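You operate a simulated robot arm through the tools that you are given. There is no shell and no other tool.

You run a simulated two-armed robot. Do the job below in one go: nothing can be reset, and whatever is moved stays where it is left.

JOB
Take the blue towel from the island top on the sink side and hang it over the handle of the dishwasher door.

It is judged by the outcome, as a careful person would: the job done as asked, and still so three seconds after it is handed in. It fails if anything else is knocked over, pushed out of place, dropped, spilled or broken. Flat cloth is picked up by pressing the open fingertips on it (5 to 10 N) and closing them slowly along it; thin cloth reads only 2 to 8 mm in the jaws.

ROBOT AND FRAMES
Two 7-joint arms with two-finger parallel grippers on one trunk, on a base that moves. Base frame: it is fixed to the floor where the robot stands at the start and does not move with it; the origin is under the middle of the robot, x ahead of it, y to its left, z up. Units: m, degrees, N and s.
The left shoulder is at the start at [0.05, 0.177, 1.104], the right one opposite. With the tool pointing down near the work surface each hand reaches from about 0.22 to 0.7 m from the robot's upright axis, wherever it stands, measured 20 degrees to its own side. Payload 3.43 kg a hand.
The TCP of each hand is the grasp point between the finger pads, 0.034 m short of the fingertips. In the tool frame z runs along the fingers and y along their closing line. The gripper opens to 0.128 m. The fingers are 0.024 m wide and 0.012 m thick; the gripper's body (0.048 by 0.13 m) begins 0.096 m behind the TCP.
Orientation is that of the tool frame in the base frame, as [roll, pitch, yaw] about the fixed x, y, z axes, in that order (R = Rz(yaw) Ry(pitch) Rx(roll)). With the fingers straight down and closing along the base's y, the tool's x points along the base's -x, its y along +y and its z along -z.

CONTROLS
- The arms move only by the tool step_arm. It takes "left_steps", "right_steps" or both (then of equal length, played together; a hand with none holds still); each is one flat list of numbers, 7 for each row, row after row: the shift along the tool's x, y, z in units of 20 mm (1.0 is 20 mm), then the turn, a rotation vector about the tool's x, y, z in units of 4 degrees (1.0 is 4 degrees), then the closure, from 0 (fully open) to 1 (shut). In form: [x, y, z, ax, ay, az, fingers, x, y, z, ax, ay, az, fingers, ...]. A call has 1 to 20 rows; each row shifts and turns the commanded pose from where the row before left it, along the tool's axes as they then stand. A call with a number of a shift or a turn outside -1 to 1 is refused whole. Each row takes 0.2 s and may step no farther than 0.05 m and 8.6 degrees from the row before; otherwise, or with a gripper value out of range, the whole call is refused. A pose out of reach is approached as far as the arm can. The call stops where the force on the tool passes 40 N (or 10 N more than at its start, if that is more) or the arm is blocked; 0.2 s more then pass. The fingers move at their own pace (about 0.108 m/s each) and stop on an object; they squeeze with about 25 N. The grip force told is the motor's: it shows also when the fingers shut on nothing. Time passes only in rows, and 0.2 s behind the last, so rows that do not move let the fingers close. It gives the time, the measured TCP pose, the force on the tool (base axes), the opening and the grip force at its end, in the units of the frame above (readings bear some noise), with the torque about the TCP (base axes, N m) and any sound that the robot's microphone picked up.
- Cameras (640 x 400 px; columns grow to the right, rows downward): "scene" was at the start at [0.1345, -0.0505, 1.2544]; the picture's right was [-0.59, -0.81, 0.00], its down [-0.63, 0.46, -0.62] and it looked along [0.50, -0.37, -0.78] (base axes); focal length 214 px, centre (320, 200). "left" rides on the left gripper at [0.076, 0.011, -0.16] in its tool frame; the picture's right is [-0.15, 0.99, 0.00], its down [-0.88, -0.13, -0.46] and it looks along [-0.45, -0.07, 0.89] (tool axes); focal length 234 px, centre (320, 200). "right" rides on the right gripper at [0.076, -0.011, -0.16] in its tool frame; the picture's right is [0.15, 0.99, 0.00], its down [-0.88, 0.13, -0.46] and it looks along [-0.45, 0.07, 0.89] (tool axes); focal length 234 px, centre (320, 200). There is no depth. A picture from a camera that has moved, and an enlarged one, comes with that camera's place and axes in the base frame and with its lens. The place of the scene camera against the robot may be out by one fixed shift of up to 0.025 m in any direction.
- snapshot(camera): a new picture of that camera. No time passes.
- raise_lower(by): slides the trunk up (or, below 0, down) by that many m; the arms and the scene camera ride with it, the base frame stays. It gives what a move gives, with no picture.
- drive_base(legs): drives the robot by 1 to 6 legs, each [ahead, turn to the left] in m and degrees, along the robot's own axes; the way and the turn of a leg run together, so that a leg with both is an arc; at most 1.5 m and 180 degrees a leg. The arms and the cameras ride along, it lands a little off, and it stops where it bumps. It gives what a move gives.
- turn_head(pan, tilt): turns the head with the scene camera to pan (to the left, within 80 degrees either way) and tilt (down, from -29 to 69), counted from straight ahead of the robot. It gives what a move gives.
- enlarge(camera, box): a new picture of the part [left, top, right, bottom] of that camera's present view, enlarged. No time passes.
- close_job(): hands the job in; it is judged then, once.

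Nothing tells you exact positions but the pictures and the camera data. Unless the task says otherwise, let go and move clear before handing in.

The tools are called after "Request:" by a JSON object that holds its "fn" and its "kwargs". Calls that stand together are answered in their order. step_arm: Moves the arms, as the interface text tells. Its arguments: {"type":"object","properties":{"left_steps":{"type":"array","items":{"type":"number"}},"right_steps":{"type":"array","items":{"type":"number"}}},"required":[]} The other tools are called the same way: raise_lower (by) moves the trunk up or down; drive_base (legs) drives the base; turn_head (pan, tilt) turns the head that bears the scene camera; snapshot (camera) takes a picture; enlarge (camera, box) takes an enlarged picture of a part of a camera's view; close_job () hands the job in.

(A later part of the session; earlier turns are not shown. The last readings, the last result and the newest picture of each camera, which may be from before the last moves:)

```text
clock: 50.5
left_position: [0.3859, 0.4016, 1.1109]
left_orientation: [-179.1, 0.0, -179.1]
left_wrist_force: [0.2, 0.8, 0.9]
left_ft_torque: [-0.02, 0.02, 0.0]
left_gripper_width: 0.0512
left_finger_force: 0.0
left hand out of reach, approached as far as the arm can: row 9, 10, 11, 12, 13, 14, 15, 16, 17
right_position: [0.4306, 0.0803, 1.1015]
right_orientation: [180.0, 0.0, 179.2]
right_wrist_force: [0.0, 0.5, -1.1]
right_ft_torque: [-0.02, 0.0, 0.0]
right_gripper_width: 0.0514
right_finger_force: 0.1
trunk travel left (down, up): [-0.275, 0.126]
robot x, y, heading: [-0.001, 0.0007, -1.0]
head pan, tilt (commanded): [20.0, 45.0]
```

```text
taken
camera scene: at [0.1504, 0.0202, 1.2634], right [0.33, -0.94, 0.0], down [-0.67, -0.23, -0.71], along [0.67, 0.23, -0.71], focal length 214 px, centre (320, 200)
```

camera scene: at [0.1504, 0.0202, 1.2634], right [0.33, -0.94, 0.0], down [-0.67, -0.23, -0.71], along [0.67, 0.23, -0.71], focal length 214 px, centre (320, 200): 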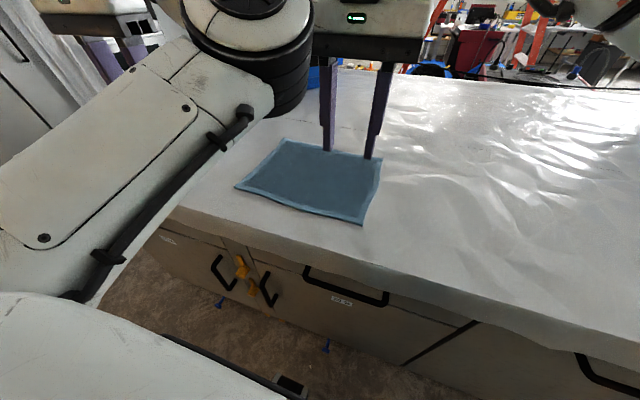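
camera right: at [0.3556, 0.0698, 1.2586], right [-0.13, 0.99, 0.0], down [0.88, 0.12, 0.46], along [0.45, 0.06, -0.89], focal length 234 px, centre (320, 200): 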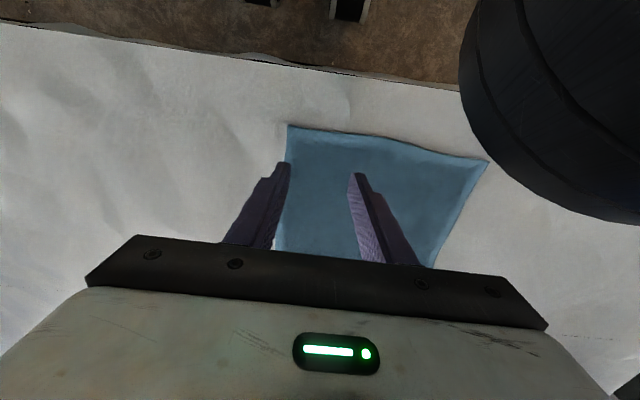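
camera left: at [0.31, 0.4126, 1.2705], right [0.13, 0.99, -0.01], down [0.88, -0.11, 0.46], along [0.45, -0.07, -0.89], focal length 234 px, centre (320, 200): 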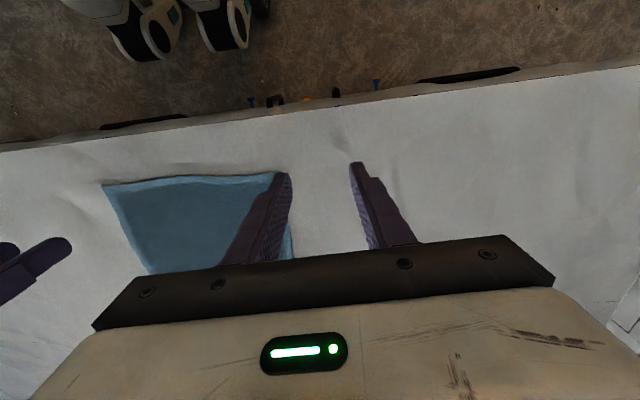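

The left arm is folded and its elbow sits close to the right hand, so it ran out of reach short of the left corner. I will move the right hand aside, back the base up 0.12 m, and try the left hand again.

Request:
{"fn": "step_arm", "kwargs": {"right_steps": [0, -1, -0.3, 0, 0, 0, 0.6, 0, -1, -0.3, 0, 0, 0, 0.6, 0, -1, -0.3, 0, 0, 0, 0.6, 0, -1, -0.3, 0, 0, 0, 0.6, 0, -1, -0.3, 0, 0, 0, 0.6, 0, -1, -0.3, 0, 0, 0, 0.6, 0, -1, -0.3, 0, 0, 0, 0.6, 0, -1, -0.3, 0, 0, 0, 0.6, 0, -1, -0.3, 0, 0, 0, 0.6]}}

Request:
{"fn": "drive_base", "kwargs": {"legs": [[-0.12, 0]]}}

Request:
{"fn": "step_arm", "kwargs": {"left_steps": [-0.9, 0, 0, 0, 0, 0, 0.6, -0.9, 0, 0, 0, 0, 0, 0.6, -0.9, 0, 0, 0, 0, 0, 0.6, -0.9, -0.5, 0, 0, 0, 0, 0.6, -0.9, -0.5, 0, 0, 0, 0, 0.6, -0.9, -0.5, 0, 0, 0, 0, 0.6, -0.9, -0.5, 0, 0, 0, 0, 0.6, 0, -0.5, 0, 0, 0, 0, 0.6, 0, -0.5, 0, 0, 0, 0, 0.6, 0, -0.5, 0, 0, 0, 0, 0.6, 0, -0.5, 0, 0, 0, 0, 0.6]}}

Request:
{"fn": "turn_head", "kwargs": {"pan": 20, "tilt": 25}}

Request:
{"fn": "snapshot", "kwargs": {"camera": "scene"}}

```text
clock: 52.5
left_position: [0.3861, 0.4016, 1.1115]
left_orientation: [-179.4, -0.2, -179.0]
left_wrist_force: [-1.0, -0.3, -0.5]
left_ft_torque: [0.0, 0.0, 0.0]
left_gripper_width: 0.0511
left_finger_force: 0.1
right_position: [0.4294, -0.1019, 1.1545]
right_orientation: [-179.9, 0.0, 179.2]
right_wrist_force: [-0.1, -0.2, 0.1]
right_ft_torque: [-0.02, 0.0, 0.0]
right_gripper_width: 0.0512
right_finger_force: 0.1
trunk travel left (down, up): [-0.275, 0.126]
robot x, y, heading: [-0.0019, -0.0012, -0.8]
head pan, tilt (commanded): [20.0, 45.0]
```

```text
clock: 53.7
left_position: [0.2643, 0.4041, 1.1115]
left_orientation: [-179.2, -0.2, -178.9]
left_wrist_force: [-0.3, -0.6, 0.2]
left_ft_torque: [0.02, -0.02, -0.02]
left_gripper_width: 0.0513
left_finger_force: 0.0
right_position: [0.3082, -0.0997, 1.1547]
right_orientation: [180.0, 0.0, 179.2]
right_wrist_force: [0.1, 1.1, 0.1]
right_ft_torque: [-0.01, -0.02, -0.01]
right_gripper_width: 0.0511
right_finger_force: 0.0
trunk travel left (down, up): [-0.275, 0.126]
robot x, y, heading: [-0.1219, 0.0005, -0.7]
head pan, tilt (commanded): [20.0, 45.0]
```

```text
clock: 56.1
left_position: [0.3894, 0.3384, 1.1102]
left_orientation: [-178.7, -0.4, -177.3]
left_wrist_force: [0.0, 0.8, -0.3]
left_ft_torque: [0.01, 0.0, 0.03]
left_gripper_width: 0.0511
left_finger_force: 0.0
right_position: [0.3084, -0.1, 1.1534]
right_orientation: [-179.9, 0.0, 179.2]
right_wrist_force: [0.2, 0.5, 0.2]
right_ft_torque: [0.0, -0.02, 0.0]
right_gripper_width: 0.0511
right_finger_force: 0.1
trunk travel left (down, up): [-0.275, 0.126]
robot x, y, heading: [-0.1216, 0.0011, -0.3]
head pan, tilt (commanded): [20.0, 45.0]
```

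```text
clock: 57.0
left_position: [0.3902, 0.339, 1.1104]
left_orientation: [-178.7, -0.3, -177.4]
left_wrist_force: [-0.6, -1.3, -1.5]
left_ft_torque: [0.03, -0.01, -0.03]
left_gripper_width: 0.0513
left_finger_force: 0.1
right_position: [0.3084, -0.0989, 1.1539]
right_orientation: [180.0, 0.0, 179.2]
right_wrist_force: [0.1, -1.0, -0.1]
right_ft_torque: [-0.01, -0.02, 0.01]
right_gripper_width: 0.0515
right_finger_force: 0.1
trunk travel left (down, up): [-0.275, 0.126]
robot x, y, heading: [-0.121, 0.0046, -0.7]
head pan, tilt (commanded): [20.0, 25.0]
```

```text
taken
camera scene: at [0.0394, 0.0255, 1.2939], right [0.33, -0.94, 0.0], down [-0.4, -0.14, -0.91], along [0.86, 0.3, -0.42], focal length 214 px, centre (320, 200)
```

scene: 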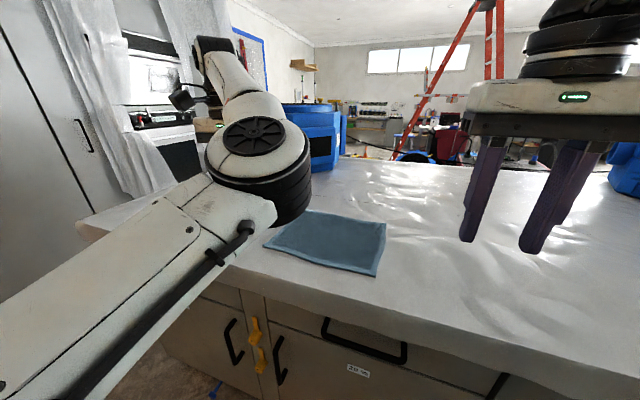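

With the base 0.12 m back the left arm reaches further in. I will move it on toward the left corner and watch the elbow.

Request:
{"fn": "step_arm", "kwargs": {"left_steps": [-0.7, -0.5, 0, 0, 0, 0, 0.6, -0.7, -0.5, 0, 0, 0, 0, 0.6, -0.7, -0.5, 0, 0, 0, 0, 0.6, -0.6, -0.5, 0, 0, 0, 0, 0.6, 0, -0.4, 0, 0, 0, 0, 0.6, 0, 0, 0, 0, 0, 0, 0.6, 0, 0, 0, 0, 0, 0, 0.6]}}

Request:
{"fn": "snapshot", "kwargs": {"camera": "scene"}}

Request:
{"fn": "snapshot", "kwargs": {"camera": "left"}}

```text
clock: 58.6
left_position: [0.4468, 0.2786, 1.1123]
left_orientation: [-179.2, -0.1, -178.9]
left_wrist_force: [0.2, -0.3, -0.8]
left_ft_torque: [0.0, -0.01, 0.0]
left_gripper_width: 0.0511
left_finger_force: 0.0
right_position: [0.3093, -0.0985, 1.1543]
right_orientation: [179.9, -0.1, 179.2]
right_wrist_force: [-0.3, -0.5, 0.1]
right_ft_torque: [0.01, 0.03, 0.01]
right_gripper_width: 0.0511
right_finger_force: 0.0
trunk travel left (down, up): [-0.275, 0.126]
robot x, y, heading: [-0.1209, 0.004, -0.7]
head pan, tilt (commanded): [20.0, 25.0]
```

```text
taken
camera scene: at [0.0394, 0.0254, 1.294], right [0.33, -0.94, 0.0], down [-0.4, -0.14, -0.91], along [0.86, 0.3, -0.42], focal length 214 px, centre (320, 200)
```

scene: 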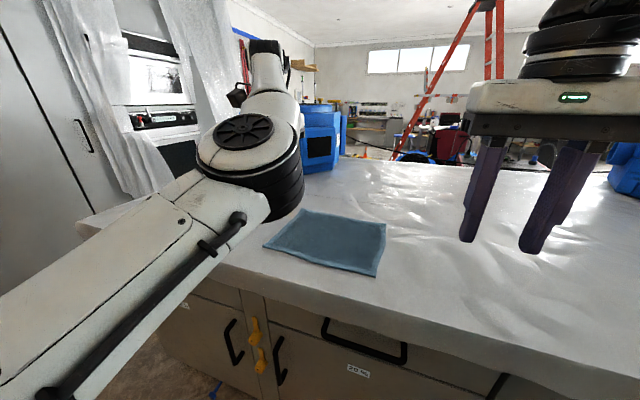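

```text
taken
camera left: at [0.3709, 0.2889, 1.2725], right [0.13, 0.99, -0.01], down [0.88, -0.11, 0.46], along [0.45, -0.07, -0.89], focal length 234 px, centre (320, 200)
```

left: 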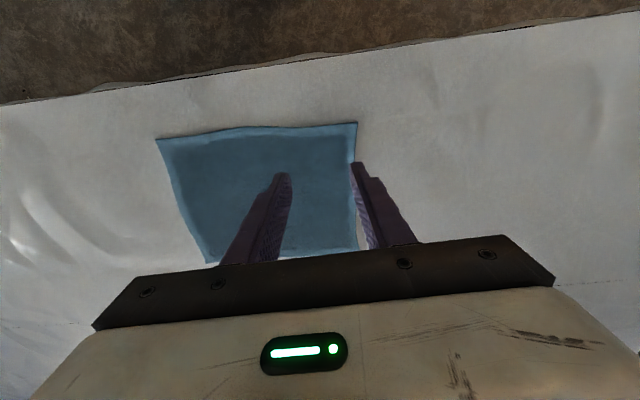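

The left hand is at its corner with a finger on each side of the spot I want. The right elbow points outward, so I will bring the right hand to the other corner and check the clearance.

Request:
{"fn": "step_arm", "kwargs": {"right_steps": [-0.603, 0.883, 0.2, 0, 0, 0, 0.6, -0.603, 0.883, 0.2, 0, 0, 0, 0.6, -0.603, 0.883, 0.2, 0, 0, 0, 0.6, -0.603, 0.883, 0.2, 0, 0, 0, 0.6, -0.603, 0.883, 0.2, 0, 0, 0, 0.6, -0.603, 0.883, 0.2, 0, 0, 0, 0.6, -0.603, 0.883, 0.2, 0, 0, 0, 0.6, -0.603, 0.883, 0.2, 0, 0, 0, 0.6]}}

Request:
{"fn": "snapshot", "kwargs": {"camera": "scene"}}

Request:
{"fn": "snapshot", "kwargs": {"camera": "right"}}

Request:
{"fn": "turn_head", "kwargs": {"pan": 0, "tilt": 25}}

Request:
{"fn": "snapshot", "kwargs": {"camera": "scene"}}

```text
clock: 60.6
left_position: [0.4463, 0.2793, 1.1128]
left_orientation: [-179.2, -0.1, -179.0]
left_wrist_force: [0.6, 0.0, -0.5]
left_ft_torque: [-0.04, -0.07, 0.05]
left_gripper_width: 0.0511
left_finger_force: 0.1
right_position: [0.4238, 0.0054, 1.1286]
right_orientation: [178.0, -0.5, 175.5]
right_wrist_force: [-0.6, 0.5, 0.4]
right_ft_torque: [-0.03, -0.05, 0.0]
right_gripper_width: 0.051
right_finger_force: 0.2
right hand out of reach, approached as far as the arm can: row 8
trunk travel left (down, up): [-0.275, 0.126]
robot x, y, heading: [-0.1175, -0.0008, -0.7]
head pan, tilt (commanded): [20.0, 25.0]
stopped in row 8 (right hand): the arm was blocked; the commanded pose is now the measured one
```

```text
taken
camera scene: at [0.0393, 0.0258, 1.294], right [0.33, -0.94, 0.0], down [-0.4, -0.14, -0.91], along [0.86, 0.3, -0.42], focal length 214 px, centre (320, 200)
```

scene: 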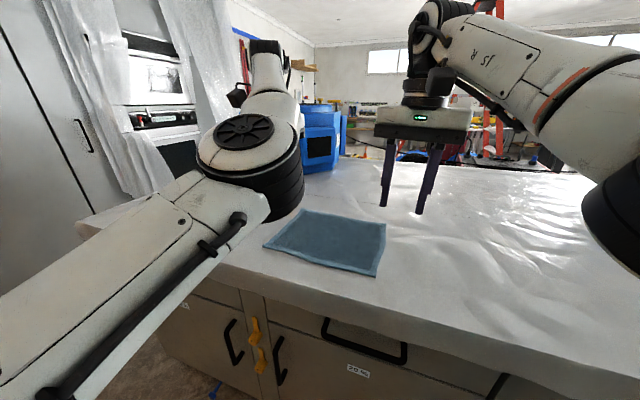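

```text
taken
camera right: at [0.3466, -0.0046, 1.2877], right [-0.07, 1.0, 0.04], down [0.89, 0.04, 0.45], along [0.45, 0.06, -0.89], focal length 234 px, centre (320, 200)
```

right: 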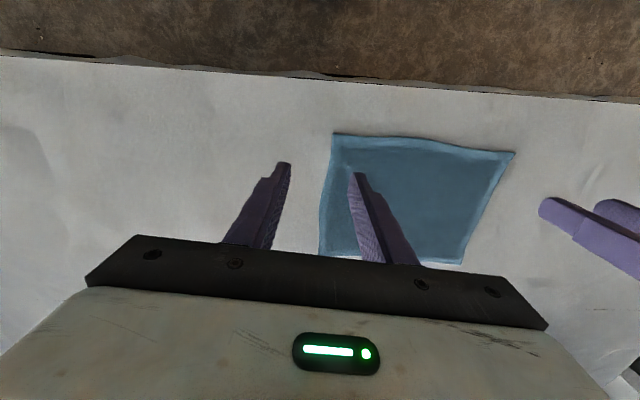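

```text
clock: 61.4
left_position: [0.4467, 0.2767, 1.1118]
left_orientation: [-179.3, -0.1, -178.9]
left_wrist_force: [0.2, 0.5, 0.6]
left_ft_torque: [0.02, -0.05, 0.03]
left_gripper_width: 0.0509
left_finger_force: 0.0
right_position: [0.4228, 0.0052, 1.1287]
right_orientation: [177.9, -0.3, 175.5]
right_wrist_force: [0.7, -1.4, 0.1]
right_ft_torque: [0.05, -0.01, 0.06]
right_gripper_width: 0.0512
right_finger_force: 0.0
trunk travel left (down, up): [-0.275, 0.126]
robot x, y, heading: [-0.1197, 0.0061, -0.9]
head pan, tilt (commanded): [0.0, 25.0]
```

```text
taken
camera scene: at [0.0446, -0.0062, 1.294], right [-0.01, -1.0, 0.0], down [-0.42, 0.01, -0.91], along [0.91, -0.01, -0.42], focal length 214 px, centre (320, 200)
```

scene: 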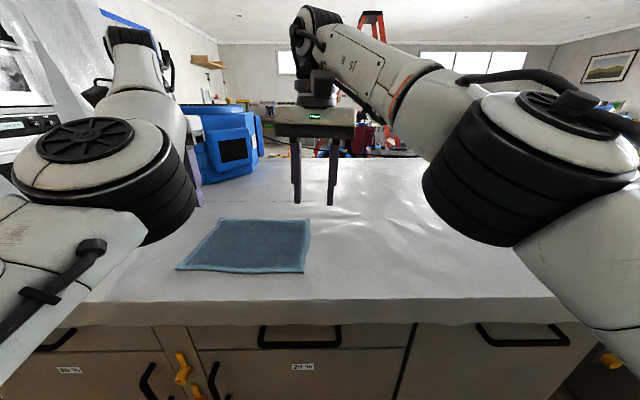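

The right arm is blocked at the midline, so the towel sits too far left for this stance. I will ease the right hand back, turn the base about 18° left so the towel lies straight ahead, and bring both hands in evenly.

Request:
{"fn": "step_arm", "kwargs": {"right_steps": [0, -0.8, 0, 0, 0, 0, 0.6, 0, -0.8, 0, 0, 0, 0, 0.6, 0, -0.8, 0, 0, 0, 0, 0.6, 0, -0.8, 0, 0, 0, 0, 0.6]}}

Request:
{"fn": "drive_base", "kwargs": {"legs": [[0, 19]]}}

```text
clock: 62.4
left_position: [0.4473, 0.2757, 1.1125]
left_orientation: [-179.3, -0.1, -178.9]
left_wrist_force: [-0.9, -0.4, 1.0]
left_ft_torque: [0.04, 0.04, 0.03]
left_gripper_width: 0.0511
left_finger_force: 0.1
right_position: [0.4164, -0.0568, 1.1257]
right_orientation: [178.1, -0.3, 175.8]
right_wrist_force: [0.1, 0.6, 0.0]
right_ft_torque: [0.05, -0.02, 0.0]
right_gripper_width: 0.0512
right_finger_force: 0.1
trunk travel left (down, up): [-0.275, 0.126]
robot x, y, heading: [-0.1214, 0.0026, -0.6]
head pan, tilt (commanded): [0.0, 25.0]
```

```text
clock: 63.8
left_position: [0.3275, 0.4463, 1.1129]
left_orientation: [-179.3, -0.1, -160.3]
left_wrist_force: [0.1, -0.3, -0.2]
left_ft_torque: [-0.03, 0.04, 0.0]
left_gripper_width: 0.0515
left_finger_force: 0.0
right_position: [0.4054, 0.121, 1.1257]
right_orientation: [178.2, -0.3, -165.6]
right_wrist_force: [-0.7, 0.4, 0.0]
right_ft_torque: [0.0, 0.01, -0.03]
right_gripper_width: 0.0513
right_finger_force: 0.1
trunk travel left (down, up): [-0.275, 0.126]
robot x, y, heading: [-0.1181, 0.0034, 17.9]
head pan, tilt (commanded): [0.0, 25.0]
```

The base now faces the towel. I will bring both hands over the near corners and line the grippers up with the towel's edge.

Request:
{"fn": "step_arm", "kwargs": {"left_steps": [-0.29, -0.932, 0, 0, 0, 0, 0.6, -0.29, -0.932, 0, 0, 0, 0, 0.6, -0.29, -0.932, 0, 0, 0, 0, 0.6, -0.29, -0.932, 0, 0, 0, 0, 0.6, -0.29, -0.932, 0, 0, 0, 0, 0.6, -0.29, -0.932, 0, 0, 0, 0, 0.6, -0.29, -0.932, 0, 0, 0, 0, 0.6, -0.29, -0.932, 0, 0, 0, 0, 0.6, -0.29, -0.932, 0, 0, 0, 0, 0.6, -0.29, -0.932, 0, 0, 0, 0, 0.6, 0, 0, 0, -0.17, 0, 0.81, 0.6, 0, 0, 0, 0, 0, 0.81, 0.6, 0, 0, 0, 0, 0, 0.81, 0.6, 0, 0, 0, 0, 0, 0.81, 0.6, 0, 0, 0, 0, 0, 0.81, 0.6, 0, 0, 0, 0, 0, 0.81, 0.6, 0, 0, 0, 0, 0, 0.81, 0.6], "right_steps": [-0.25, -0.84, 0, 0, 0, 0, 0.6, -0.25, -0.84, 0, 0, 0, 0, 0.6, -0.25, -0.84, 0, 0, 0, 0, 0.6, 0, 0, 0, 0.47, 0, 0.87, 0.6, 0, 0, 0, 0, 0, 0.87, 0.6, 0, 0, 0, 0, 0, 0.87, 0.6, 0, 0, 0, 0, 0, 0.87, 0.6, 0, 0, 0, 0, 0, 0.87, 0.6, 0, 0, 0, 0, 0, 0, 0.6, 0, 0, 0, 0, 0, 0, 0.6, 0, 0, 0, 0, 0, 0, 0.6, 0, 0, 0, 0, 0, 0, 0.6, 0, 0, 0, 0, 0, 0, 0.6, 0, 0, 0, 0, 0, 0, 0.6, 0, 0, 0, 0, 0, 0, 0.6, 0, 0, 0, 0, 0, 0, 0.6, 0, 0, 0, 0, 0, 0, 0.6]}}

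Request:
{"fn": "snapshot", "kwargs": {"camera": "left"}}

Request:
{"fn": "snapshot", "kwargs": {"camera": "right"}}

Request:
{"fn": "snapshot", "kwargs": {"camera": "scene"}}

```text
clock: 67.4
left_position: [0.3908, 0.3535, 1.1057]
left_orientation: [-179.2, 0.2, 178.9]
left_wrist_force: [-0.1, 0.2, -0.3]
left_ft_torque: [0.03, 0.0, -0.01]
left_gripper_width: 0.0514
left_finger_force: 0.1
left hand out of reach, approached as far as the arm can: row 6, 7, 8, 9, 10
right_position: [0.4331, 0.0746, 1.1234]
right_orientation: [-179.9, -0.2, 177.1]
right_wrist_force: [0.4, 0.5, -0.1]
right_ft_torque: [-0.01, -0.02, 0.0]
right_gripper_width: 0.0512
right_finger_force: 0.0
trunk travel left (down, up): [-0.275, 0.126]
robot x, y, heading: [-0.1177, -0.0001, 18.2]
head pan, tilt (commanded): [0.0, 25.0]
```

```text
taken
camera left: at [0.3147, 0.3663, 1.2649], right [0.17, 0.99, -0.01], down [0.88, -0.14, 0.46], along [0.45, -0.09, -0.89], focal length 234 px, centre (320, 200)
```

left: 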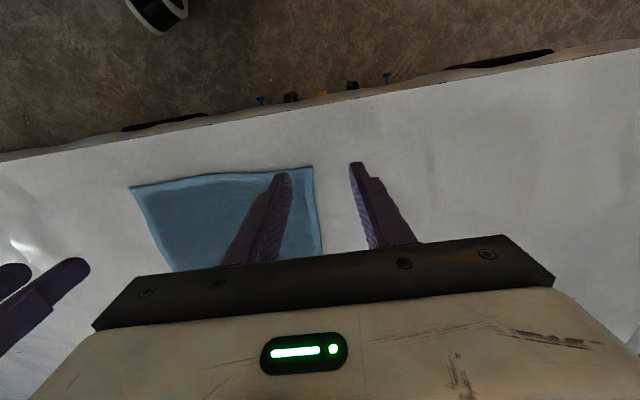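

```text
taken
camera right: at [0.3579, 0.0681, 1.2834], right [-0.1, 1.0, 0.0], down [0.89, 0.09, 0.45], along [0.45, 0.04, -0.89], focal length 234 px, centre (320, 200)
```

right: 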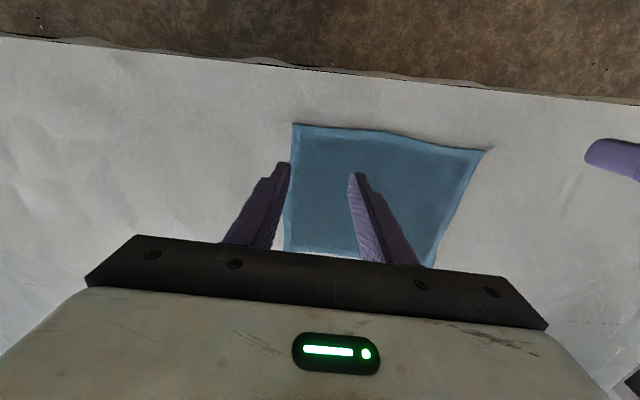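

```text
taken
camera scene: at [0.0367, 0.0458, 1.294], right [0.31, -0.95, 0.0], down [-0.4, -0.13, -0.91], along [0.86, 0.28, -0.42], focal length 214 px, centre (320, 200)
```

scene: 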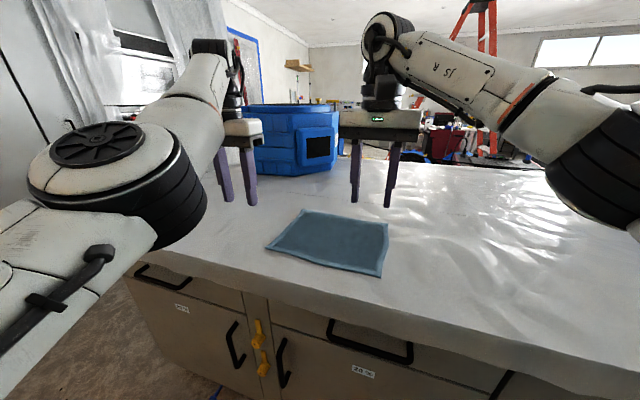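

The left hand stopped again with the hands about 0.28 m apart. I want to know whether arm-to-arm clearance or the left arm's own reach is the limit, so I will move the right hand away and push the left hand on.

Request:
{"fn": "step_arm", "kwargs": {"right_steps": [0, -1, 0, 0, 0, 0, 0.6, 0, -1, 0, 0, 0, 0, 0.6, 0, -1, 0, 0, 0, 0, 0.6, 0, -1, 0, 0, 0, 0, 0.6, 0, -1, 0, 0, 0, 0, 0.6, 0, -1, 0, 0, 0, 0, 0.6, 0, -1, 0, 0, 0, 0, 0.6, 0, -1, 0, 0, 0, 0, 0.6]}}

Request:
{"fn": "step_arm", "kwargs": {"left_steps": [-0.5, -0.6, 0, 0, 0, 0, 0.6, -0.5, -0.6, 0, 0, 0, 0, 0.6, -0.5, -0.6, 0, 0, 0, 0, 0.6, -0.5, -0.6, 0, 0, 0, 0, 0.6, -0.5, -0.6, 0, 0, 0, 0, 0.6, 0, 0, 0, 0, 0, 0, 0.6]}}

Request:
{"fn": "snapshot", "kwargs": {"camera": "scene"}}

```text
clock: 69.2
left_position: [0.3913, 0.3533, 1.1048]
left_orientation: [-179.3, 0.0, 178.9]
left_wrist_force: [-0.5, -0.6, 0.3]
left_ft_torque: [0.01, -0.03, -0.03]
left_gripper_width: 0.0511
left_finger_force: 0.0
right_position: [0.4248, -0.0848, 1.124]
right_orientation: [-179.9, -0.3, 177.1]
right_wrist_force: [0.0, 0.0, -1.3]
right_ft_torque: [0.0, 0.01, 0.02]
right_gripper_width: 0.0513
right_finger_force: 0.1
trunk travel left (down, up): [-0.275, 0.126]
robot x, y, heading: [-0.1189, 0.0029, 17.6]
head pan, tilt (commanded): [0.0, 25.0]
```

```text
clock: 70.6
left_position: [0.4146, 0.2804, 1.1005]
left_orientation: [-180.0, 0.0, 177.2]
left_wrist_force: [0.2, 0.0, -0.2]
left_ft_torque: [0.01, 0.04, 0.01]
left_gripper_width: 0.051
left_finger_force: 0.1
left hand out of reach, approached as far as the arm can: row 3, 4, 5
right_position: [0.4238, -0.0841, 1.1237]
right_orientation: [-180.0, -0.3, 177.1]
right_wrist_force: [0.0, -0.4, 0.0]
right_ft_torque: [0.0, -0.01, -0.02]
right_gripper_width: 0.0512
right_finger_force: 0.0
trunk travel left (down, up): [-0.275, 0.126]
robot x, y, heading: [-0.1216, 0.0022, 17.8]
head pan, tilt (commanded): [0.0, 25.0]
```

```text
taken
camera scene: at [0.0367, 0.0461, 1.294], right [0.31, -0.95, 0.0], down [-0.4, -0.13, -0.91], along [0.86, 0.28, -0.42], focal length 214 px, centre (320, 200)
```

scene: 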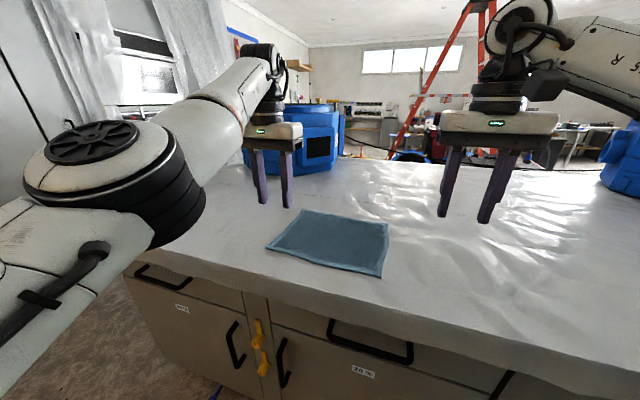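

The limit looks like plain reach: the shoulder sits low against the hand height, and the right hand was not the cause. I will raise the trunk fully and move the base 0.04 m ahead, then place the hands again.

Request:
{"fn": "raise_lower", "kwargs": {"by": 0.12}}

Request:
{"fn": "drive_base", "kwargs": {"legs": [[0.04, 0]]}}

```text
clock: 72.1
left_position: [0.4141, 0.2794, 1.2199]
left_orientation: [-179.9, -0.1, 177.2]
left_wrist_force: [0.0, 0.1, -0.1]
left_ft_torque: [-0.02, 0.01, -0.03]
left_gripper_width: 0.0509
left_finger_force: 0.1
right_position: [0.4261, -0.084, 1.2439]
right_orientation: [-179.9, -0.4, 177.0]
right_wrist_force: [0.6, 0.1, 0.1]
right_ft_torque: [-0.01, 0.01, 0.0]
right_gripper_width: 0.0513
right_finger_force: 0.1
trunk travel left (down, up): [-0.395, 0.006]
robot x, y, heading: [-0.1191, 0.0036, 17.9]
head pan, tilt (commanded): [0.0, 25.0]
```

```text
clock: 73.0
left_position: [0.4537, 0.2929, 1.2192]
left_orientation: [-179.9, 0.0, 177.2]
left_wrist_force: [0.4, 0.6, 0.8]
left_ft_torque: [-0.04, 0.0, -0.01]
left_gripper_width: 0.0513
left_finger_force: 0.0
right_position: [0.4622, -0.0713, 1.2423]
right_orientation: [-179.9, -0.5, 177.1]
right_wrist_force: [-0.5, 0.2, 0.1]
right_ft_torque: [-0.02, 0.02, 0.0]
right_gripper_width: 0.0512
right_finger_force: 0.0
trunk travel left (down, up): [-0.395, 0.006]
robot x, y, heading: [-0.0831, 0.0123, 17.8]
head pan, tilt (commanded): [0.0, 25.0]
```

The hands rode up with the trunk. Now I will lower both over their corners to about z 1.03.

Request:
{"fn": "step_arm", "kwargs": {"left_steps": [0.04, -0.0155, 0.86, 0, 0, 0, 0.6, 0.04, -0.0155, 0.86, 0, 0, 0, 0.6, 0.04, -0.0155, 0.86, 0, 0, 0, 0.6, 0.04, -0.0155, 0.86, 0, 0, 0, 0.6, 0.04, -0.0155, 0.86, 0, 0, 0, 0.6, 0.04, -0.0155, 0.86, 0, 0, 0, 0.6, 0.04, -0.0155, 0.86, 0, 0, 0, 0.6, 0.04, -0.0155, 0.86, 0, 0, 0, 0.6, 0.04, -0.0155, 0.86, 0, 0, 0, 0.6, 0.04, -0.0155, 0.86, 0, 0, 0, 0.6, 0.04, -0.0155, 0.86, 0, 0, 0, 0.6], "right_steps": [0.165, 0.661, 0.964, 0, 0, 0, 0.6, 0.165, 0.661, 0.964, 0, 0, 0, 0.6, 0.165, 0.661, 0.964, 0, 0, 0, 0.6, 0.165, 0.661, 0.964, 0, 0, 0, 0.6, 0.165, 0.661, 0.964, 0, 0, 0, 0.6, 0.165, 0.661, 0.964, 0, 0, 0, 0.6, 0.165, 0.661, 0.964, 0, 0, 0, 0.6, 0.165, 0.661, 0.964, 0, 0, 0, 0.6, 0.165, 0.661, 0.964, 0, 0, 0, 0.6, 0.165, 0.661, 0.964, 0, 0, 0, 0.6, 0.165, 0.661, 0.964, 0, 0, 0, 0.6]}}

Request:
{"fn": "snapshot", "kwargs": {"camera": "scene"}}

Request:
{"fn": "snapshot", "kwargs": {"camera": "left"}}

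Request:
{"fn": "snapshot", "kwargs": {"camera": "right"}}

```text
clock: 75.4
left_position: [0.47, 0.3165, 1.0428]
left_orientation: [179.7, 0.8, 179.3]
left_wrist_force: [-0.3, 0.1, 0.1]
left_ft_torque: [0.01, 0.03, 0.01]
left_gripper_width: 0.051
left_finger_force: 0.1
left hand out of reach, approached as far as the arm can: row 1, 2, 3, 4, 5, 7
right_position: [0.4339, 0.076, 1.0308]
right_orientation: [-179.9, -0.2, 177.1]
right_wrist_force: [0.0, 0.5, -0.4]
right_ft_torque: [-0.01, 0.0, 0.01]
right_gripper_width: 0.0512
right_finger_force: 0.1
trunk travel left (down, up): [-0.395, 0.006]
robot x, y, heading: [-0.0831, 0.0157, 17.8]
head pan, tilt (commanded): [0.0, 25.0]
```

```text
taken
camera scene: at [0.0748, 0.0584, 1.4139], right [0.31, -0.95, 0.0], down [-0.4, -0.13, -0.91], along [0.86, 0.28, -0.42], focal length 214 px, centre (320, 200)
```

scene: 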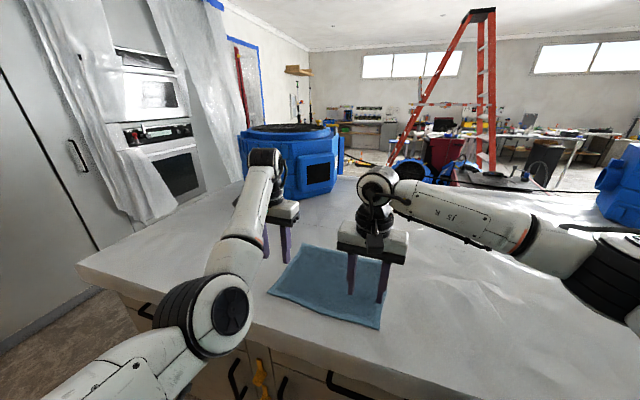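

```text
taken
camera left: at [0.3927, 0.327, 1.2019], right [0.16, 0.99, 0.01], down [0.87, -0.14, 0.47], along [0.46, -0.07, -0.88], focal length 234 px, centre (320, 200)
```

left: 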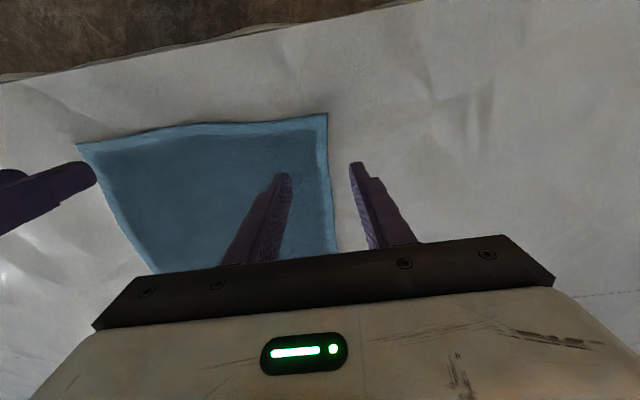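

```text
taken
camera right: at [0.3581, 0.068, 1.1893], right [-0.1, 1.0, 0.0], down [0.89, 0.09, 0.45], along [0.45, 0.04, -0.89], focal length 234 px, centre (320, 200)
```

right: 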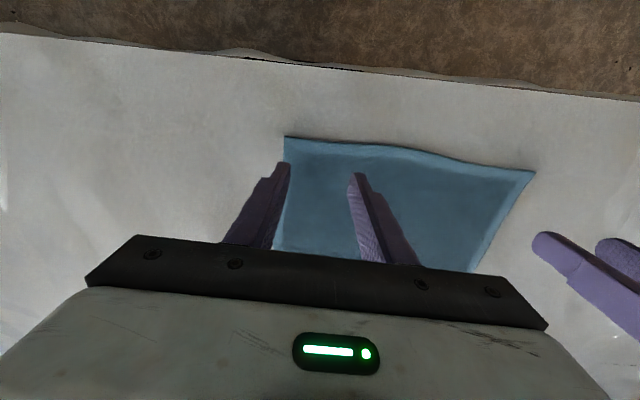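

The raised view is much clearer. The right hand is over its corner and the left needs about 2.5 cm more inward and back.

Request:
{"fn": "step_arm", "kwargs": {"left_steps": [0.41, -0.45, 0.3, 0, 0, 0, 0.6, 0.41, -0.45, 0.3, 0, 0, 0, 0.6, 0.41, -0.45, 0.3, 0, 0, 0, 0.6, 0, 0, 0, 0, 0, 0, 0.6]}}

Request:
{"fn": "snapshot", "kwargs": {"camera": "left"}}

Request:
{"fn": "snapshot", "kwargs": {"camera": "scene"}}

```text
clock: 76.6
left_position: [0.464, 0.3046, 1.0189]
left_orientation: [179.2, 0.7, -179.7]
left_wrist_force: [-0.8, 0.2, 0.6]
left_ft_torque: [-0.02, -0.02, 0.01]
left_gripper_width: 0.0513
left_finger_force: 0.1
left hand out of reach, approached as far as the arm can: row 1, 2, 3
right_position: [0.434, 0.075, 1.0311]
right_orientation: [-179.8, -0.3, 177.1]
right_wrist_force: [-0.5, 0.0, -0.2]
right_ft_torque: [-0.02, 0.0, 0.02]
right_gripper_width: 0.0512
right_finger_force: 0.1
trunk travel left (down, up): [-0.395, 0.006]
robot x, y, heading: [-0.0869, 0.0103, 17.9]
head pan, tilt (commanded): [0.0, 25.0]
stopped in row 4 (left hand): the arm was blocked; the commanded pose is now the measured one
```

```text
taken
camera left: at [0.3867, 0.3125, 1.1778], right [0.14, 0.99, 0.02], down [0.88, -0.13, 0.46], along [0.46, -0.05, -0.89], focal length 234 px, centre (320, 200)
```

left: 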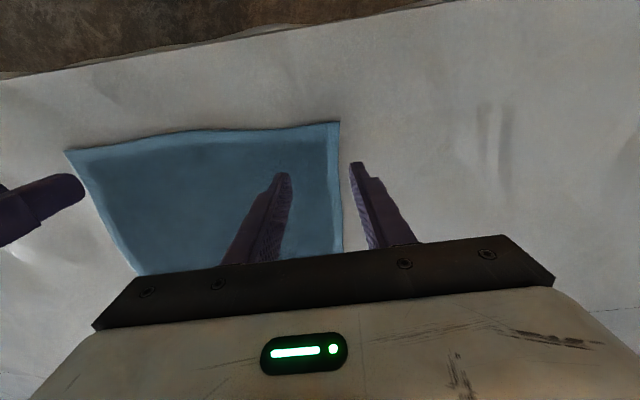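

```text
taken
camera scene: at [0.0745, 0.0583, 1.414], right [0.31, -0.95, 0.0], down [-0.4, -0.13, -0.91], along [0.86, 0.28, -0.42], focal length 214 px, centre (320, 200)
```

scene: 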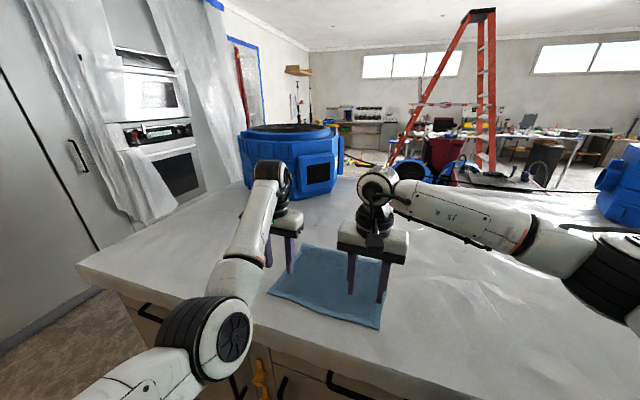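

The left elbow has dropped under its forearm and the wrist is over-flexed. Turning the base further left should let the hand come across the body with the elbow out, so I will lift both hands a little, turn, and try again.

Request:
{"fn": "step_arm", "kwargs": {"left_steps": [0, 0, -1, 0, 0, 0, 0.6, 0, 0, -1, 0, 0, 0, 0.6, 0, 0, -1, 0, 0, 0, 0.6, 0, 0, -1, 0, 0, 0, 0.6, 0, 0, -1, 0, 0, 0, 0.6, 0, 0, -1, 0, 0, 0, 0.6], "right_steps": [0, 0, -1, 0, 0, 0, 0.6, 0, 0, -1, 0, 0, 0, 0.6, 0, 0, -1, 0, 0, 0, 0.6, 0, 0, -1, 0, 0, 0, 0.6, 0, 0, -1, 0, 0, 0, 0.6, 0, -1, 0, 0, 0, 0, 0.6]}}

Request:
{"fn": "drive_base", "kwargs": {"legs": [[0, 15]]}}

```text
clock: 78.0
left_position: [0.4712, 0.3128, 1.1351]
left_orientation: [179.2, 0.3, -179.0]
left_wrist_force: [0.3, -0.5, -0.2]
left_ft_torque: [0.04, -0.01, -0.02]
left_gripper_width: 0.0513
left_finger_force: 0.2
left hand out of reach, approached as far as the arm can: row 2, 5
right_position: [0.432, 0.054, 1.1311]
right_orientation: [180.0, -0.3, 177.0]
right_wrist_force: [-0.5, -0.3, -0.1]
right_ft_torque: [0.05, -0.02, 0.02]
right_gripper_width: 0.0514
right_finger_force: 0.1
trunk travel left (down, up): [-0.395, 0.006]
robot x, y, heading: [-0.0842, 0.0093, 18.0]
head pan, tilt (commanded): [0.0, 25.0]
```

```text
clock: 79.3
left_position: [0.3738, 0.4463, 1.1397]
left_orientation: [179.5, 0.8, -163.9]
left_wrist_force: [-0.2, -0.2, -0.2]
left_ft_torque: [-0.02, 0.0, -0.02]
left_gripper_width: 0.0512
left_finger_force: 0.1
right_position: [0.4015, 0.1875, 1.1301]
right_orientation: [-179.7, -0.3, -167.8]
right_wrist_force: [-1.6, -0.1, -0.2]
right_ft_torque: [0.01, -0.03, 0.02]
right_gripper_width: 0.0513
right_finger_force: 0.1
trunk travel left (down, up): [-0.395, 0.006]
robot x, y, heading: [-0.0816, 0.0114, 33.3]
head pan, tilt (commanded): [0.0, 25.0]
```

Heading is now 33°. I will move the right hand aside to its corner first and then bring the left hand inward.

Request:
{"fn": "step_arm", "kwargs": {"left_steps": [0, 0, 0, 0, 0, 0, 0.6, 0, 0, 0, 0, 0, 0, 0.6, 0, 0, 0, 0, 0, 0, 0.6, 0, 0, 0, 0, 0, 0, 0.6, -0.125, -0.848, 0, 0, 0, 0, 0.6, -0.125, -0.848, 0, 0, 0, 0, 0.6, -0.125, -0.848, 0, 0, 0, 0, 0.6, -0.125, -0.848, 0, 0, 0, 0, 0.6, -0.125, -0.848, 0, 0, 0, 0, 0.6, -0.125, -0.848, 0, 0, 0, 0, 0.6, -0.125, -0.848, 0, 0, 0, 0, 0.6, -0.125, -0.848, 0, 0, 0, 0, 0.6, -0.125, -0.848, 0, 0, 0, 0, 0.6, -0.125, -0.848, 0, 0, 0, 0, 0.6], "right_steps": [0, -0.958, 0, 0, 0, 0, 0.6, 0, -0.958, 0, 0, 0, 0, 0.6, 0, -0.958, 0, 0, 0, 0, 0.6, 0, -0.958, 0, 0, 0, 0, 0.6, 0, -0.958, 0, 0, 0, 0, 0.6, 0, -0.958, 0, 0, 0, 0, 0.6, 0, -0.958, 0, 0, 0, 0, 0.6, 0, -0.958, 0, 0, 0, 0, 0.6, 0, 0, 0, 0, 0, 0.95, 0.6, 0, 0, 0, 0, 0, 0.95, 0.6, 0, 0, 0, 0, 0, 0.95, 0.6, 0, 0, 0, 0, 0, 0.95, 0.6, 0, 0, 0, 0, 0, 0, 0.6, 0, 0, 0, 0, 0, 0, 0.6]}}

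Request:
{"fn": "snapshot", "kwargs": {"camera": "scene"}}

```text
clock: 82.3
left_position: [0.3892, 0.4223, 1.1364]
left_orientation: [179.8, 0.5, -162.5]
left_wrist_force: [-0.2, -0.6, 0.1]
left_ft_torque: [0.0, 0.01, -0.01]
left_gripper_width: 0.0512
left_finger_force: 0.0
left hand out of reach, approached as far as the arm can: row 7, 8, 9, 10, 11, 12, 13, 14
right_position: [0.4355, 0.0368, 1.1297]
right_orientation: [-179.8, -0.3, 177.0]
right_wrist_force: [1.1, -0.2, -0.1]
right_ft_torque: [0.0, 0.01, -0.01]
right_gripper_width: 0.0508
right_finger_force: 0.0
trunk travel left (down, up): [-0.395, 0.006]
robot x, y, heading: [-0.0802, 0.0173, 33.2]
head pan, tilt (commanded): [0.0, 25.0]
```

```text
taken
camera scene: at [0.0563, 0.0965, 1.414], right [0.54, -0.84, 0.0], down [-0.35, -0.23, -0.91], along [0.76, 0.49, -0.42], focal length 214 px, centre (320, 200)
```

scene: 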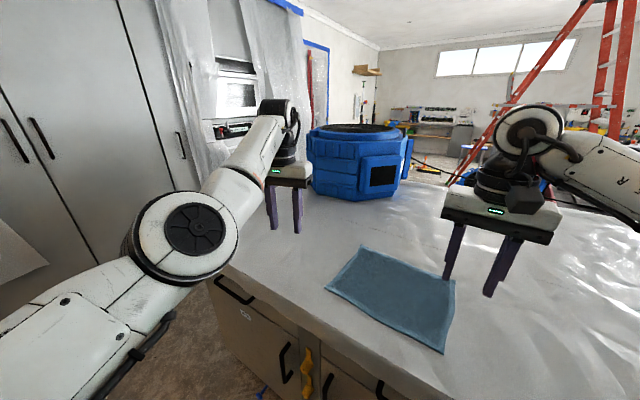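

The left arm still stops short of the target. Tilting the hand so its fingers point forward and down should ease the wrist, keep both fingertips level for pressing, and suit the hanging later, so I will try that.

Request:
{"fn": "step_arm", "kwargs": {"left_steps": [0, 0, 0, 0, -1, 0, 0.6, 0, 0, 0, 0, -1, 0, 0.6, 0, 0, 0, 0, -1, 0, 0.6, 0, 0, 0, 0, -1, 0, 0.6, 0, 0, 0, 0, -1, 0, 0.6, 0, 0, 0, 0, -1, 0, 0.6, 0, 0, 0, 0, 0, 0, 0.6]}}

Request:
{"fn": "snapshot", "kwargs": {"camera": "scene"}}

```text
clock: 84.1
left_position: [0.3982, 0.4515, 1.1472]
left_orientation: [178.4, 25.5, -161.7]
left_wrist_force: [-0.3, -0.2, -0.7]
left_ft_torque: [0.0, -0.03, 0.02]
left_gripper_width: 0.0511
left_finger_force: 0.0
left hand out of reach, approached as far as the arm can: row 1, 2, 3
right_position: [0.435, 0.0382, 1.1299]
right_orientation: [-179.9, -0.3, 177.0]
right_wrist_force: [-0.2, -0.8, -0.2]
right_ft_torque: [0.0, 0.0, 0.0]
right_gripper_width: 0.0513
right_finger_force: 0.0
trunk travel left (down, up): [-0.395, 0.006]
robot x, y, heading: [-0.0811, 0.0139, 32.8]
head pan, tilt (commanded): [0.0, 25.0]
stopped in row 7 (left hand): the arm was blocked; the commanded pose is now the measured one
```

```text
taken
camera scene: at [0.0561, 0.0967, 1.414], right [0.54, -0.84, 0.0], down [-0.35, -0.23, -0.91], along [0.76, 0.49, -0.42], focal length 214 px, centre (320, 200)
```

scene: 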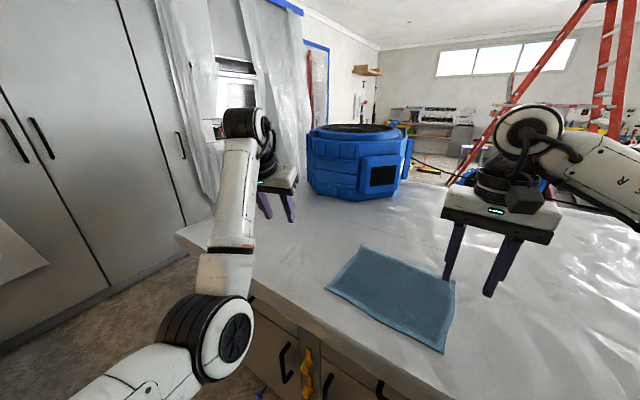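

Working it through, the left arm can only stretch about 0.6 m shoulder to wrist, and with the elbow hanging down its wrist runs into its flex limit. It worked better at a higher hand with the elbow out, so I will undo the tilt, raise the hand, turn back to about 18° and use the trunk to lower both hands.

Request:
{"fn": "step_arm", "kwargs": {"left_steps": [0, 0, 0, 0, 0.92, 0, 0.6, 0, 0, 0, 0, 0.92, 0, 0.6, 0, 0, 0, 0, 0.92, 0, 0.6, 0, 0, 0, 0, 0.92, 0, 0.6, 0, 0, 0, 0, 0.92, 0, 0.6, 0, 0, 0, 0, 0.92, 0, 0.6, 0, 0, 0, 0, 0.92, 0, 0.6, 0, 0, -0.8, 0, 0, 0, 0.6, 0, 0, -0.8, 0, 0, 0, 0.6, 0, 0, -0.8, 0, 0, 0, 0.6, 0, 0, -0.8, 0, 0, 0, 0.6, 0, 0, -0.8, 0, 0, 0, 0.6, 0, 0, -0.8, 0, 0, 0, 0.6], "right_steps": [0, 0, 0, 0, 0, 0, 0.6, 0, 0, 0, 0, 0, 0, 0.6, 0, 0, 0, 0, 0, 0, 0.6, 0, 0, 0, 0, 0, 0, 0.6, 0, 0, 0, 0, 0, 0, 0.6, 0, 0, 0, 0, 0, 0, 0.6, 0, 0, 0, 0, 0, 0, 0.6, 0, 0, -0.8, 0, 0, 0, 0.6, 0, 0, -0.8, 0, 0, 0, 0.6, 0, 0, -0.8, 0, 0, 0, 0.6, 0, 0, -0.8, 0, 0, 0, 0.6, 0, 0, -0.8, 0, 0, 0, 0.6, 0, 0, -0.8, 0, 0, 0, 0.6]}}

Request:
{"fn": "snapshot", "kwargs": {"camera": "scene"}}

```text
clock: 86.9
left_position: [0.368, 0.4545, 1.2132]
left_orientation: [178.6, 3.4, -161.3]
left_wrist_force: [-0.5, 0.2, -0.1]
left_ft_torque: [0.02, -0.02, 0.01]
left_gripper_width: 0.0511
left_finger_force: 0.0
left hand out of reach, approached as far as the arm can: row 6, 7, 9, 10, 11, 12, 13
right_position: [0.4339, 0.0381, 1.2256]
right_orientation: [-179.9, -0.3, 177.1]
right_wrist_force: [0.6, 0.2, 0.0]
right_ft_torque: [0.03, 0.03, 0.01]
right_gripper_width: 0.0512
right_finger_force: 0.0
trunk travel left (down, up): [-0.395, 0.006]
robot x, y, heading: [-0.0877, 0.0186, 32.9]
head pan, tilt (commanded): [0.0, 25.0]
```

```text
taken
camera scene: at [0.0557, 0.0961, 1.4141], right [0.54, -0.84, 0.0], down [-0.35, -0.23, -0.91], along [0.76, 0.49, -0.42], focal length 214 px, centre (320, 200)
```

scene: 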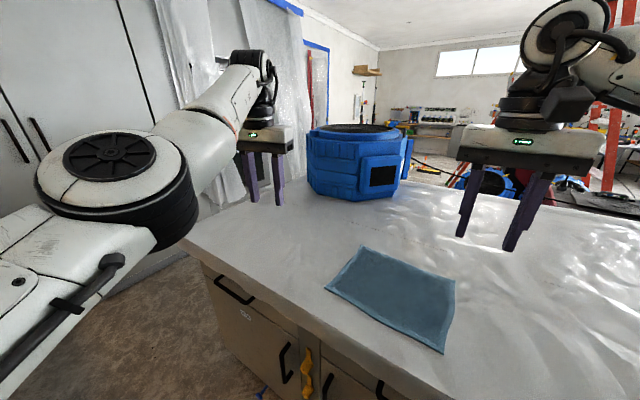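

With the hand higher the left elbow has swung outward, as the right one does. I will draw the left hand in toward the midline to fix that posture while the right hand moves aside a little.

Request:
{"fn": "step_arm", "kwargs": {"left_steps": [0.543, -0.911, 0, 0.044, 0.106, 0, 0.6, 0.543, -0.911, 0, 0.044, 0.106, 0, 0.6, 0.543, -0.911, 0, 0.044, 0.106, 0, 0.6, 0.543, -0.911, 0, 0.044, 0.106, 0, 0.6, 0.543, -0.911, 0, 0.044, 0.106, 0, 0.6, 0.543, -0.911, 0, 0.044, 0.106, 0, 0.6, 0.543, -0.911, 0, 0.044, 0.106, 0, 0.6, 0.543, -0.911, 0, 0.044, 0.106, 0, 0.6], "right_steps": [0, -0.8, 0, 0, 0, 0, 0.6, 0, -0.8, 0, 0, 0, 0, 0.6, 0, -0.8, 0, 0, 0, 0, 0.6, 0, -0.8, 0, 0, 0, 0, 0.6, 0, -0.8, 0, 0, 0, 0, 0.6, 0, -0.8, 0, 0, 0, 0, 0.6, 0, 0, 0, 0, 0, 0, 0.6, 0, 0, 0, 0, 0, 0, 0.6]}}

Request:
{"fn": "snapshot", "kwargs": {"camera": "scene"}}

```text
clock: 88.7
left_position: [0.3548, 0.4211, 1.2303]
left_orientation: [-179.3, -0.7, -159.4]
left_wrist_force: [-0.1, -0.1, -0.7]
left_ft_torque: [-0.01, 0.01, -0.02]
left_gripper_width: 0.0513
left_finger_force: 0.1
left hand out of reach, approached as far as the arm can: row 1, 2, 3, 4, 5, 6, 7, 8
right_position: [0.4304, -0.0567, 1.2276]
right_orientation: [-179.7, -0.4, 177.0]
right_wrist_force: [-0.7, 0.0, 0.2]
right_ft_torque: [0.0, 0.01, 0.01]
right_gripper_width: 0.051
right_finger_force: 0.1
trunk travel left (down, up): [-0.395, 0.006]
robot x, y, heading: [-0.0814, 0.012, 33.2]
head pan, tilt (commanded): [0.0, 25.0]
```

```text
taken
camera scene: at [0.0562, 0.0962, 1.414], right [0.54, -0.84, 0.0], down [-0.35, -0.23, -0.91], along [0.76, 0.49, -0.42], focal length 214 px, centre (320, 200)
```

scene: 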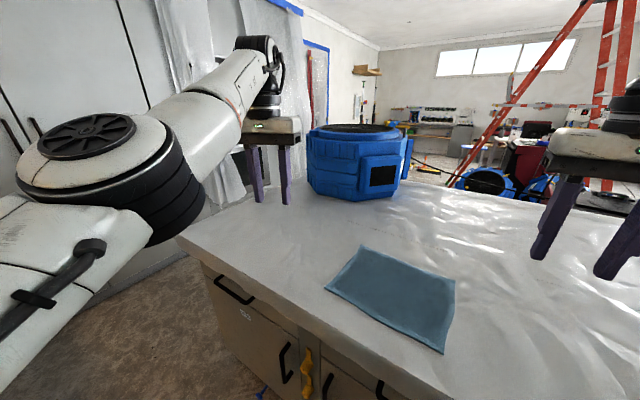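

Request:
{"fn": "step_arm", "kwargs": {"left_steps": [0.3, -0.5, 0, 0, 0, 0, 0.6, 0.3, -0.5, 0, 0, 0, 0, 0.6, 0.3, -0.5, 0, 0, 0, 0, 0.6, 0.3, -0.5, 0, 0, 0, 0, 0.6, 0.3, -0.5, 0, 0, 0, 0, 0.6, 0, 0, 0, 0, 0, 0, 0.6, 0, 0, 0, 0, 0, 0, 0.6, 0, 0, 0, 0, 0, 0, 0.6, 0, 0, 0, 0, 0, 0, 0.6]}}

Request:
{"fn": "snapshot", "kwargs": {"camera": "scene"}}

```text
clock: 90.7
left_position: [0.3545, 0.4204, 1.2372]
left_orientation: [-179.0, 0.0, -159.5]
left_wrist_force: [0.6, 1.0, -0.3]
left_ft_torque: [0.0, 0.01, 0.03]
left_gripper_width: 0.0511
left_finger_force: 0.1
left hand out of reach, approached as far as the arm can: row 1, 2, 3, 4, 5
right_position: [0.4302, -0.0568, 1.2278]
right_orientation: [-179.9, -0.3, 176.9]
right_wrist_force: [-0.7, -0.8, -0.6]
right_ft_torque: [-0.01, 0.01, 0.0]
right_gripper_width: 0.0512
right_finger_force: 0.0
trunk travel left (down, up): [-0.395, 0.006]
robot x, y, heading: [-0.082, 0.0148, 33.2]
head pan, tilt (commanded): [0.0, 25.0]
```

```text
taken
camera scene: at [0.0562, 0.0964, 1.414], right [0.54, -0.84, 0.0], down [-0.35, -0.23, -0.91], along [0.76, 0.49, -0.42], focal length 214 px, centre (320, 200)
```

scene: 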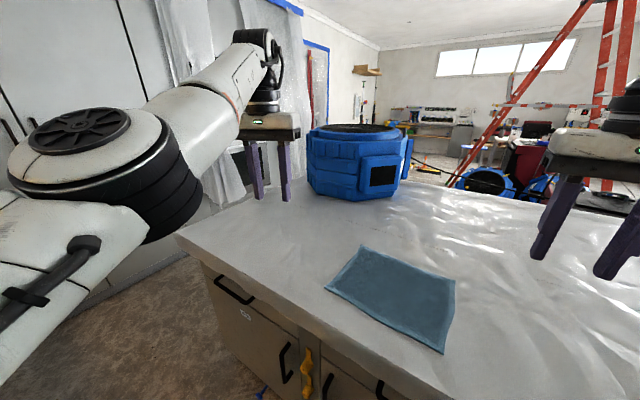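

The left hand is stuck again although the arm is not fully stretched, which points to a wrist-rotation limit. I will test that by turning the left hand clockwise and then moving it inward.

Request:
{"fn": "step_arm", "kwargs": {"left_steps": [0, 0, 0, 0, 0, 1, 0.6, 0, 0, 0, 0, 0, 1, 0.6, 0, 0, 0, 0, 0, 1, 0.6, 0, 0, 0, 0, 0, 1, 0.6, 0, 0, 0, 0, 0, 1, 0.6, 0, 0, 0, 0, 0, 1, 0.6, 0, 0, 0, 0, 0, 1, 0.6, 0, 0, 0, 0, 0, 1, 0.6, 0, 0, 0, 0, 0, 1, 0.6, 0, 0, 0, 0, 0, 1, 0.6]}}

Request:
{"fn": "step_arm", "kwargs": {"left_steps": [0.6, -0.3, 0, 0, 0, 0, 0.6, 0.6, -0.3, 0, 0, 0, 0, 0.6, 0.6, -0.3, 0, 0, 0, 0, 0.6, 0.6, -0.3, 0, 0, 0, 0, 0.6, 0.6, -0.3, 0, 0, 0, 0, 0.6]}}

Request:
{"fn": "snapshot", "kwargs": {"camera": "scene"}}

```text
clock: 92.9
left_position: [0.3569, 0.4139, 1.2364]
left_orientation: [-179.4, 0.4, 159.9]
left_wrist_force: [0.1, -0.9, 0.6]
left_ft_torque: [-0.02, -0.01, 0.0]
left_gripper_width: 0.0512
left_finger_force: 0.0
right_position: [0.4309, -0.0583, 1.2279]
right_orientation: [-179.8, -0.3, 177.0]
right_wrist_force: [0.1, -1.0, -0.9]
right_ft_torque: [-0.01, 0.02, 0.04]
right_gripper_width: 0.0512
right_finger_force: 0.3
trunk travel left (down, up): [-0.395, 0.006]
robot x, y, heading: [-0.083, 0.0137, 33.0]
head pan, tilt (commanded): [0.0, 25.0]
```

```text
clock: 94.1
left_position: [0.3567, 0.4133, 1.2396]
left_orientation: [-179.4, 0.6, 160.1]
left_wrist_force: [0.1, 0.2, 1.1]
left_ft_torque: [0.0, 0.0, 0.02]
left_gripper_width: 0.0513
left_finger_force: 0.1
left hand out of reach, approached as far as the arm can: row 1, 2, 3, 4, 5
right_position: [0.4313, -0.0565, 1.2273]
right_orientation: [-179.8, -0.4, 177.0]
right_wrist_force: [-0.2, -0.5, -0.5]
right_ft_torque: [-0.01, -0.02, 0.02]
right_gripper_width: 0.0512
right_finger_force: 0.0
trunk travel left (down, up): [-0.395, 0.006]
robot x, y, heading: [-0.084, 0.0135, 33.1]
head pan, tilt (commanded): [0.0, 25.0]
```

```text
taken
camera scene: at [0.0562, 0.0964, 1.414], right [0.54, -0.84, 0.0], down [-0.35, -0.23, -0.91], along [0.76, 0.49, -0.42], focal length 214 px, centre (320, 200)
```

scene: 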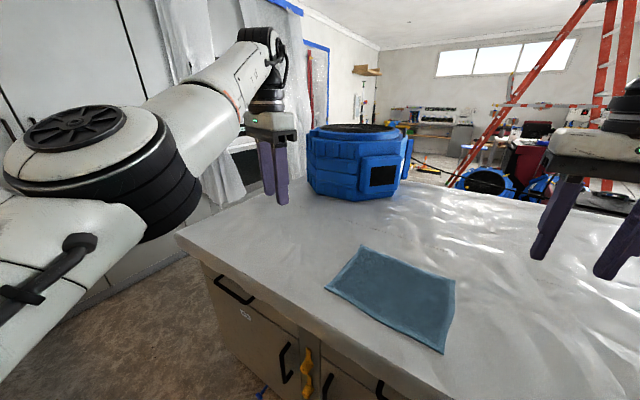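

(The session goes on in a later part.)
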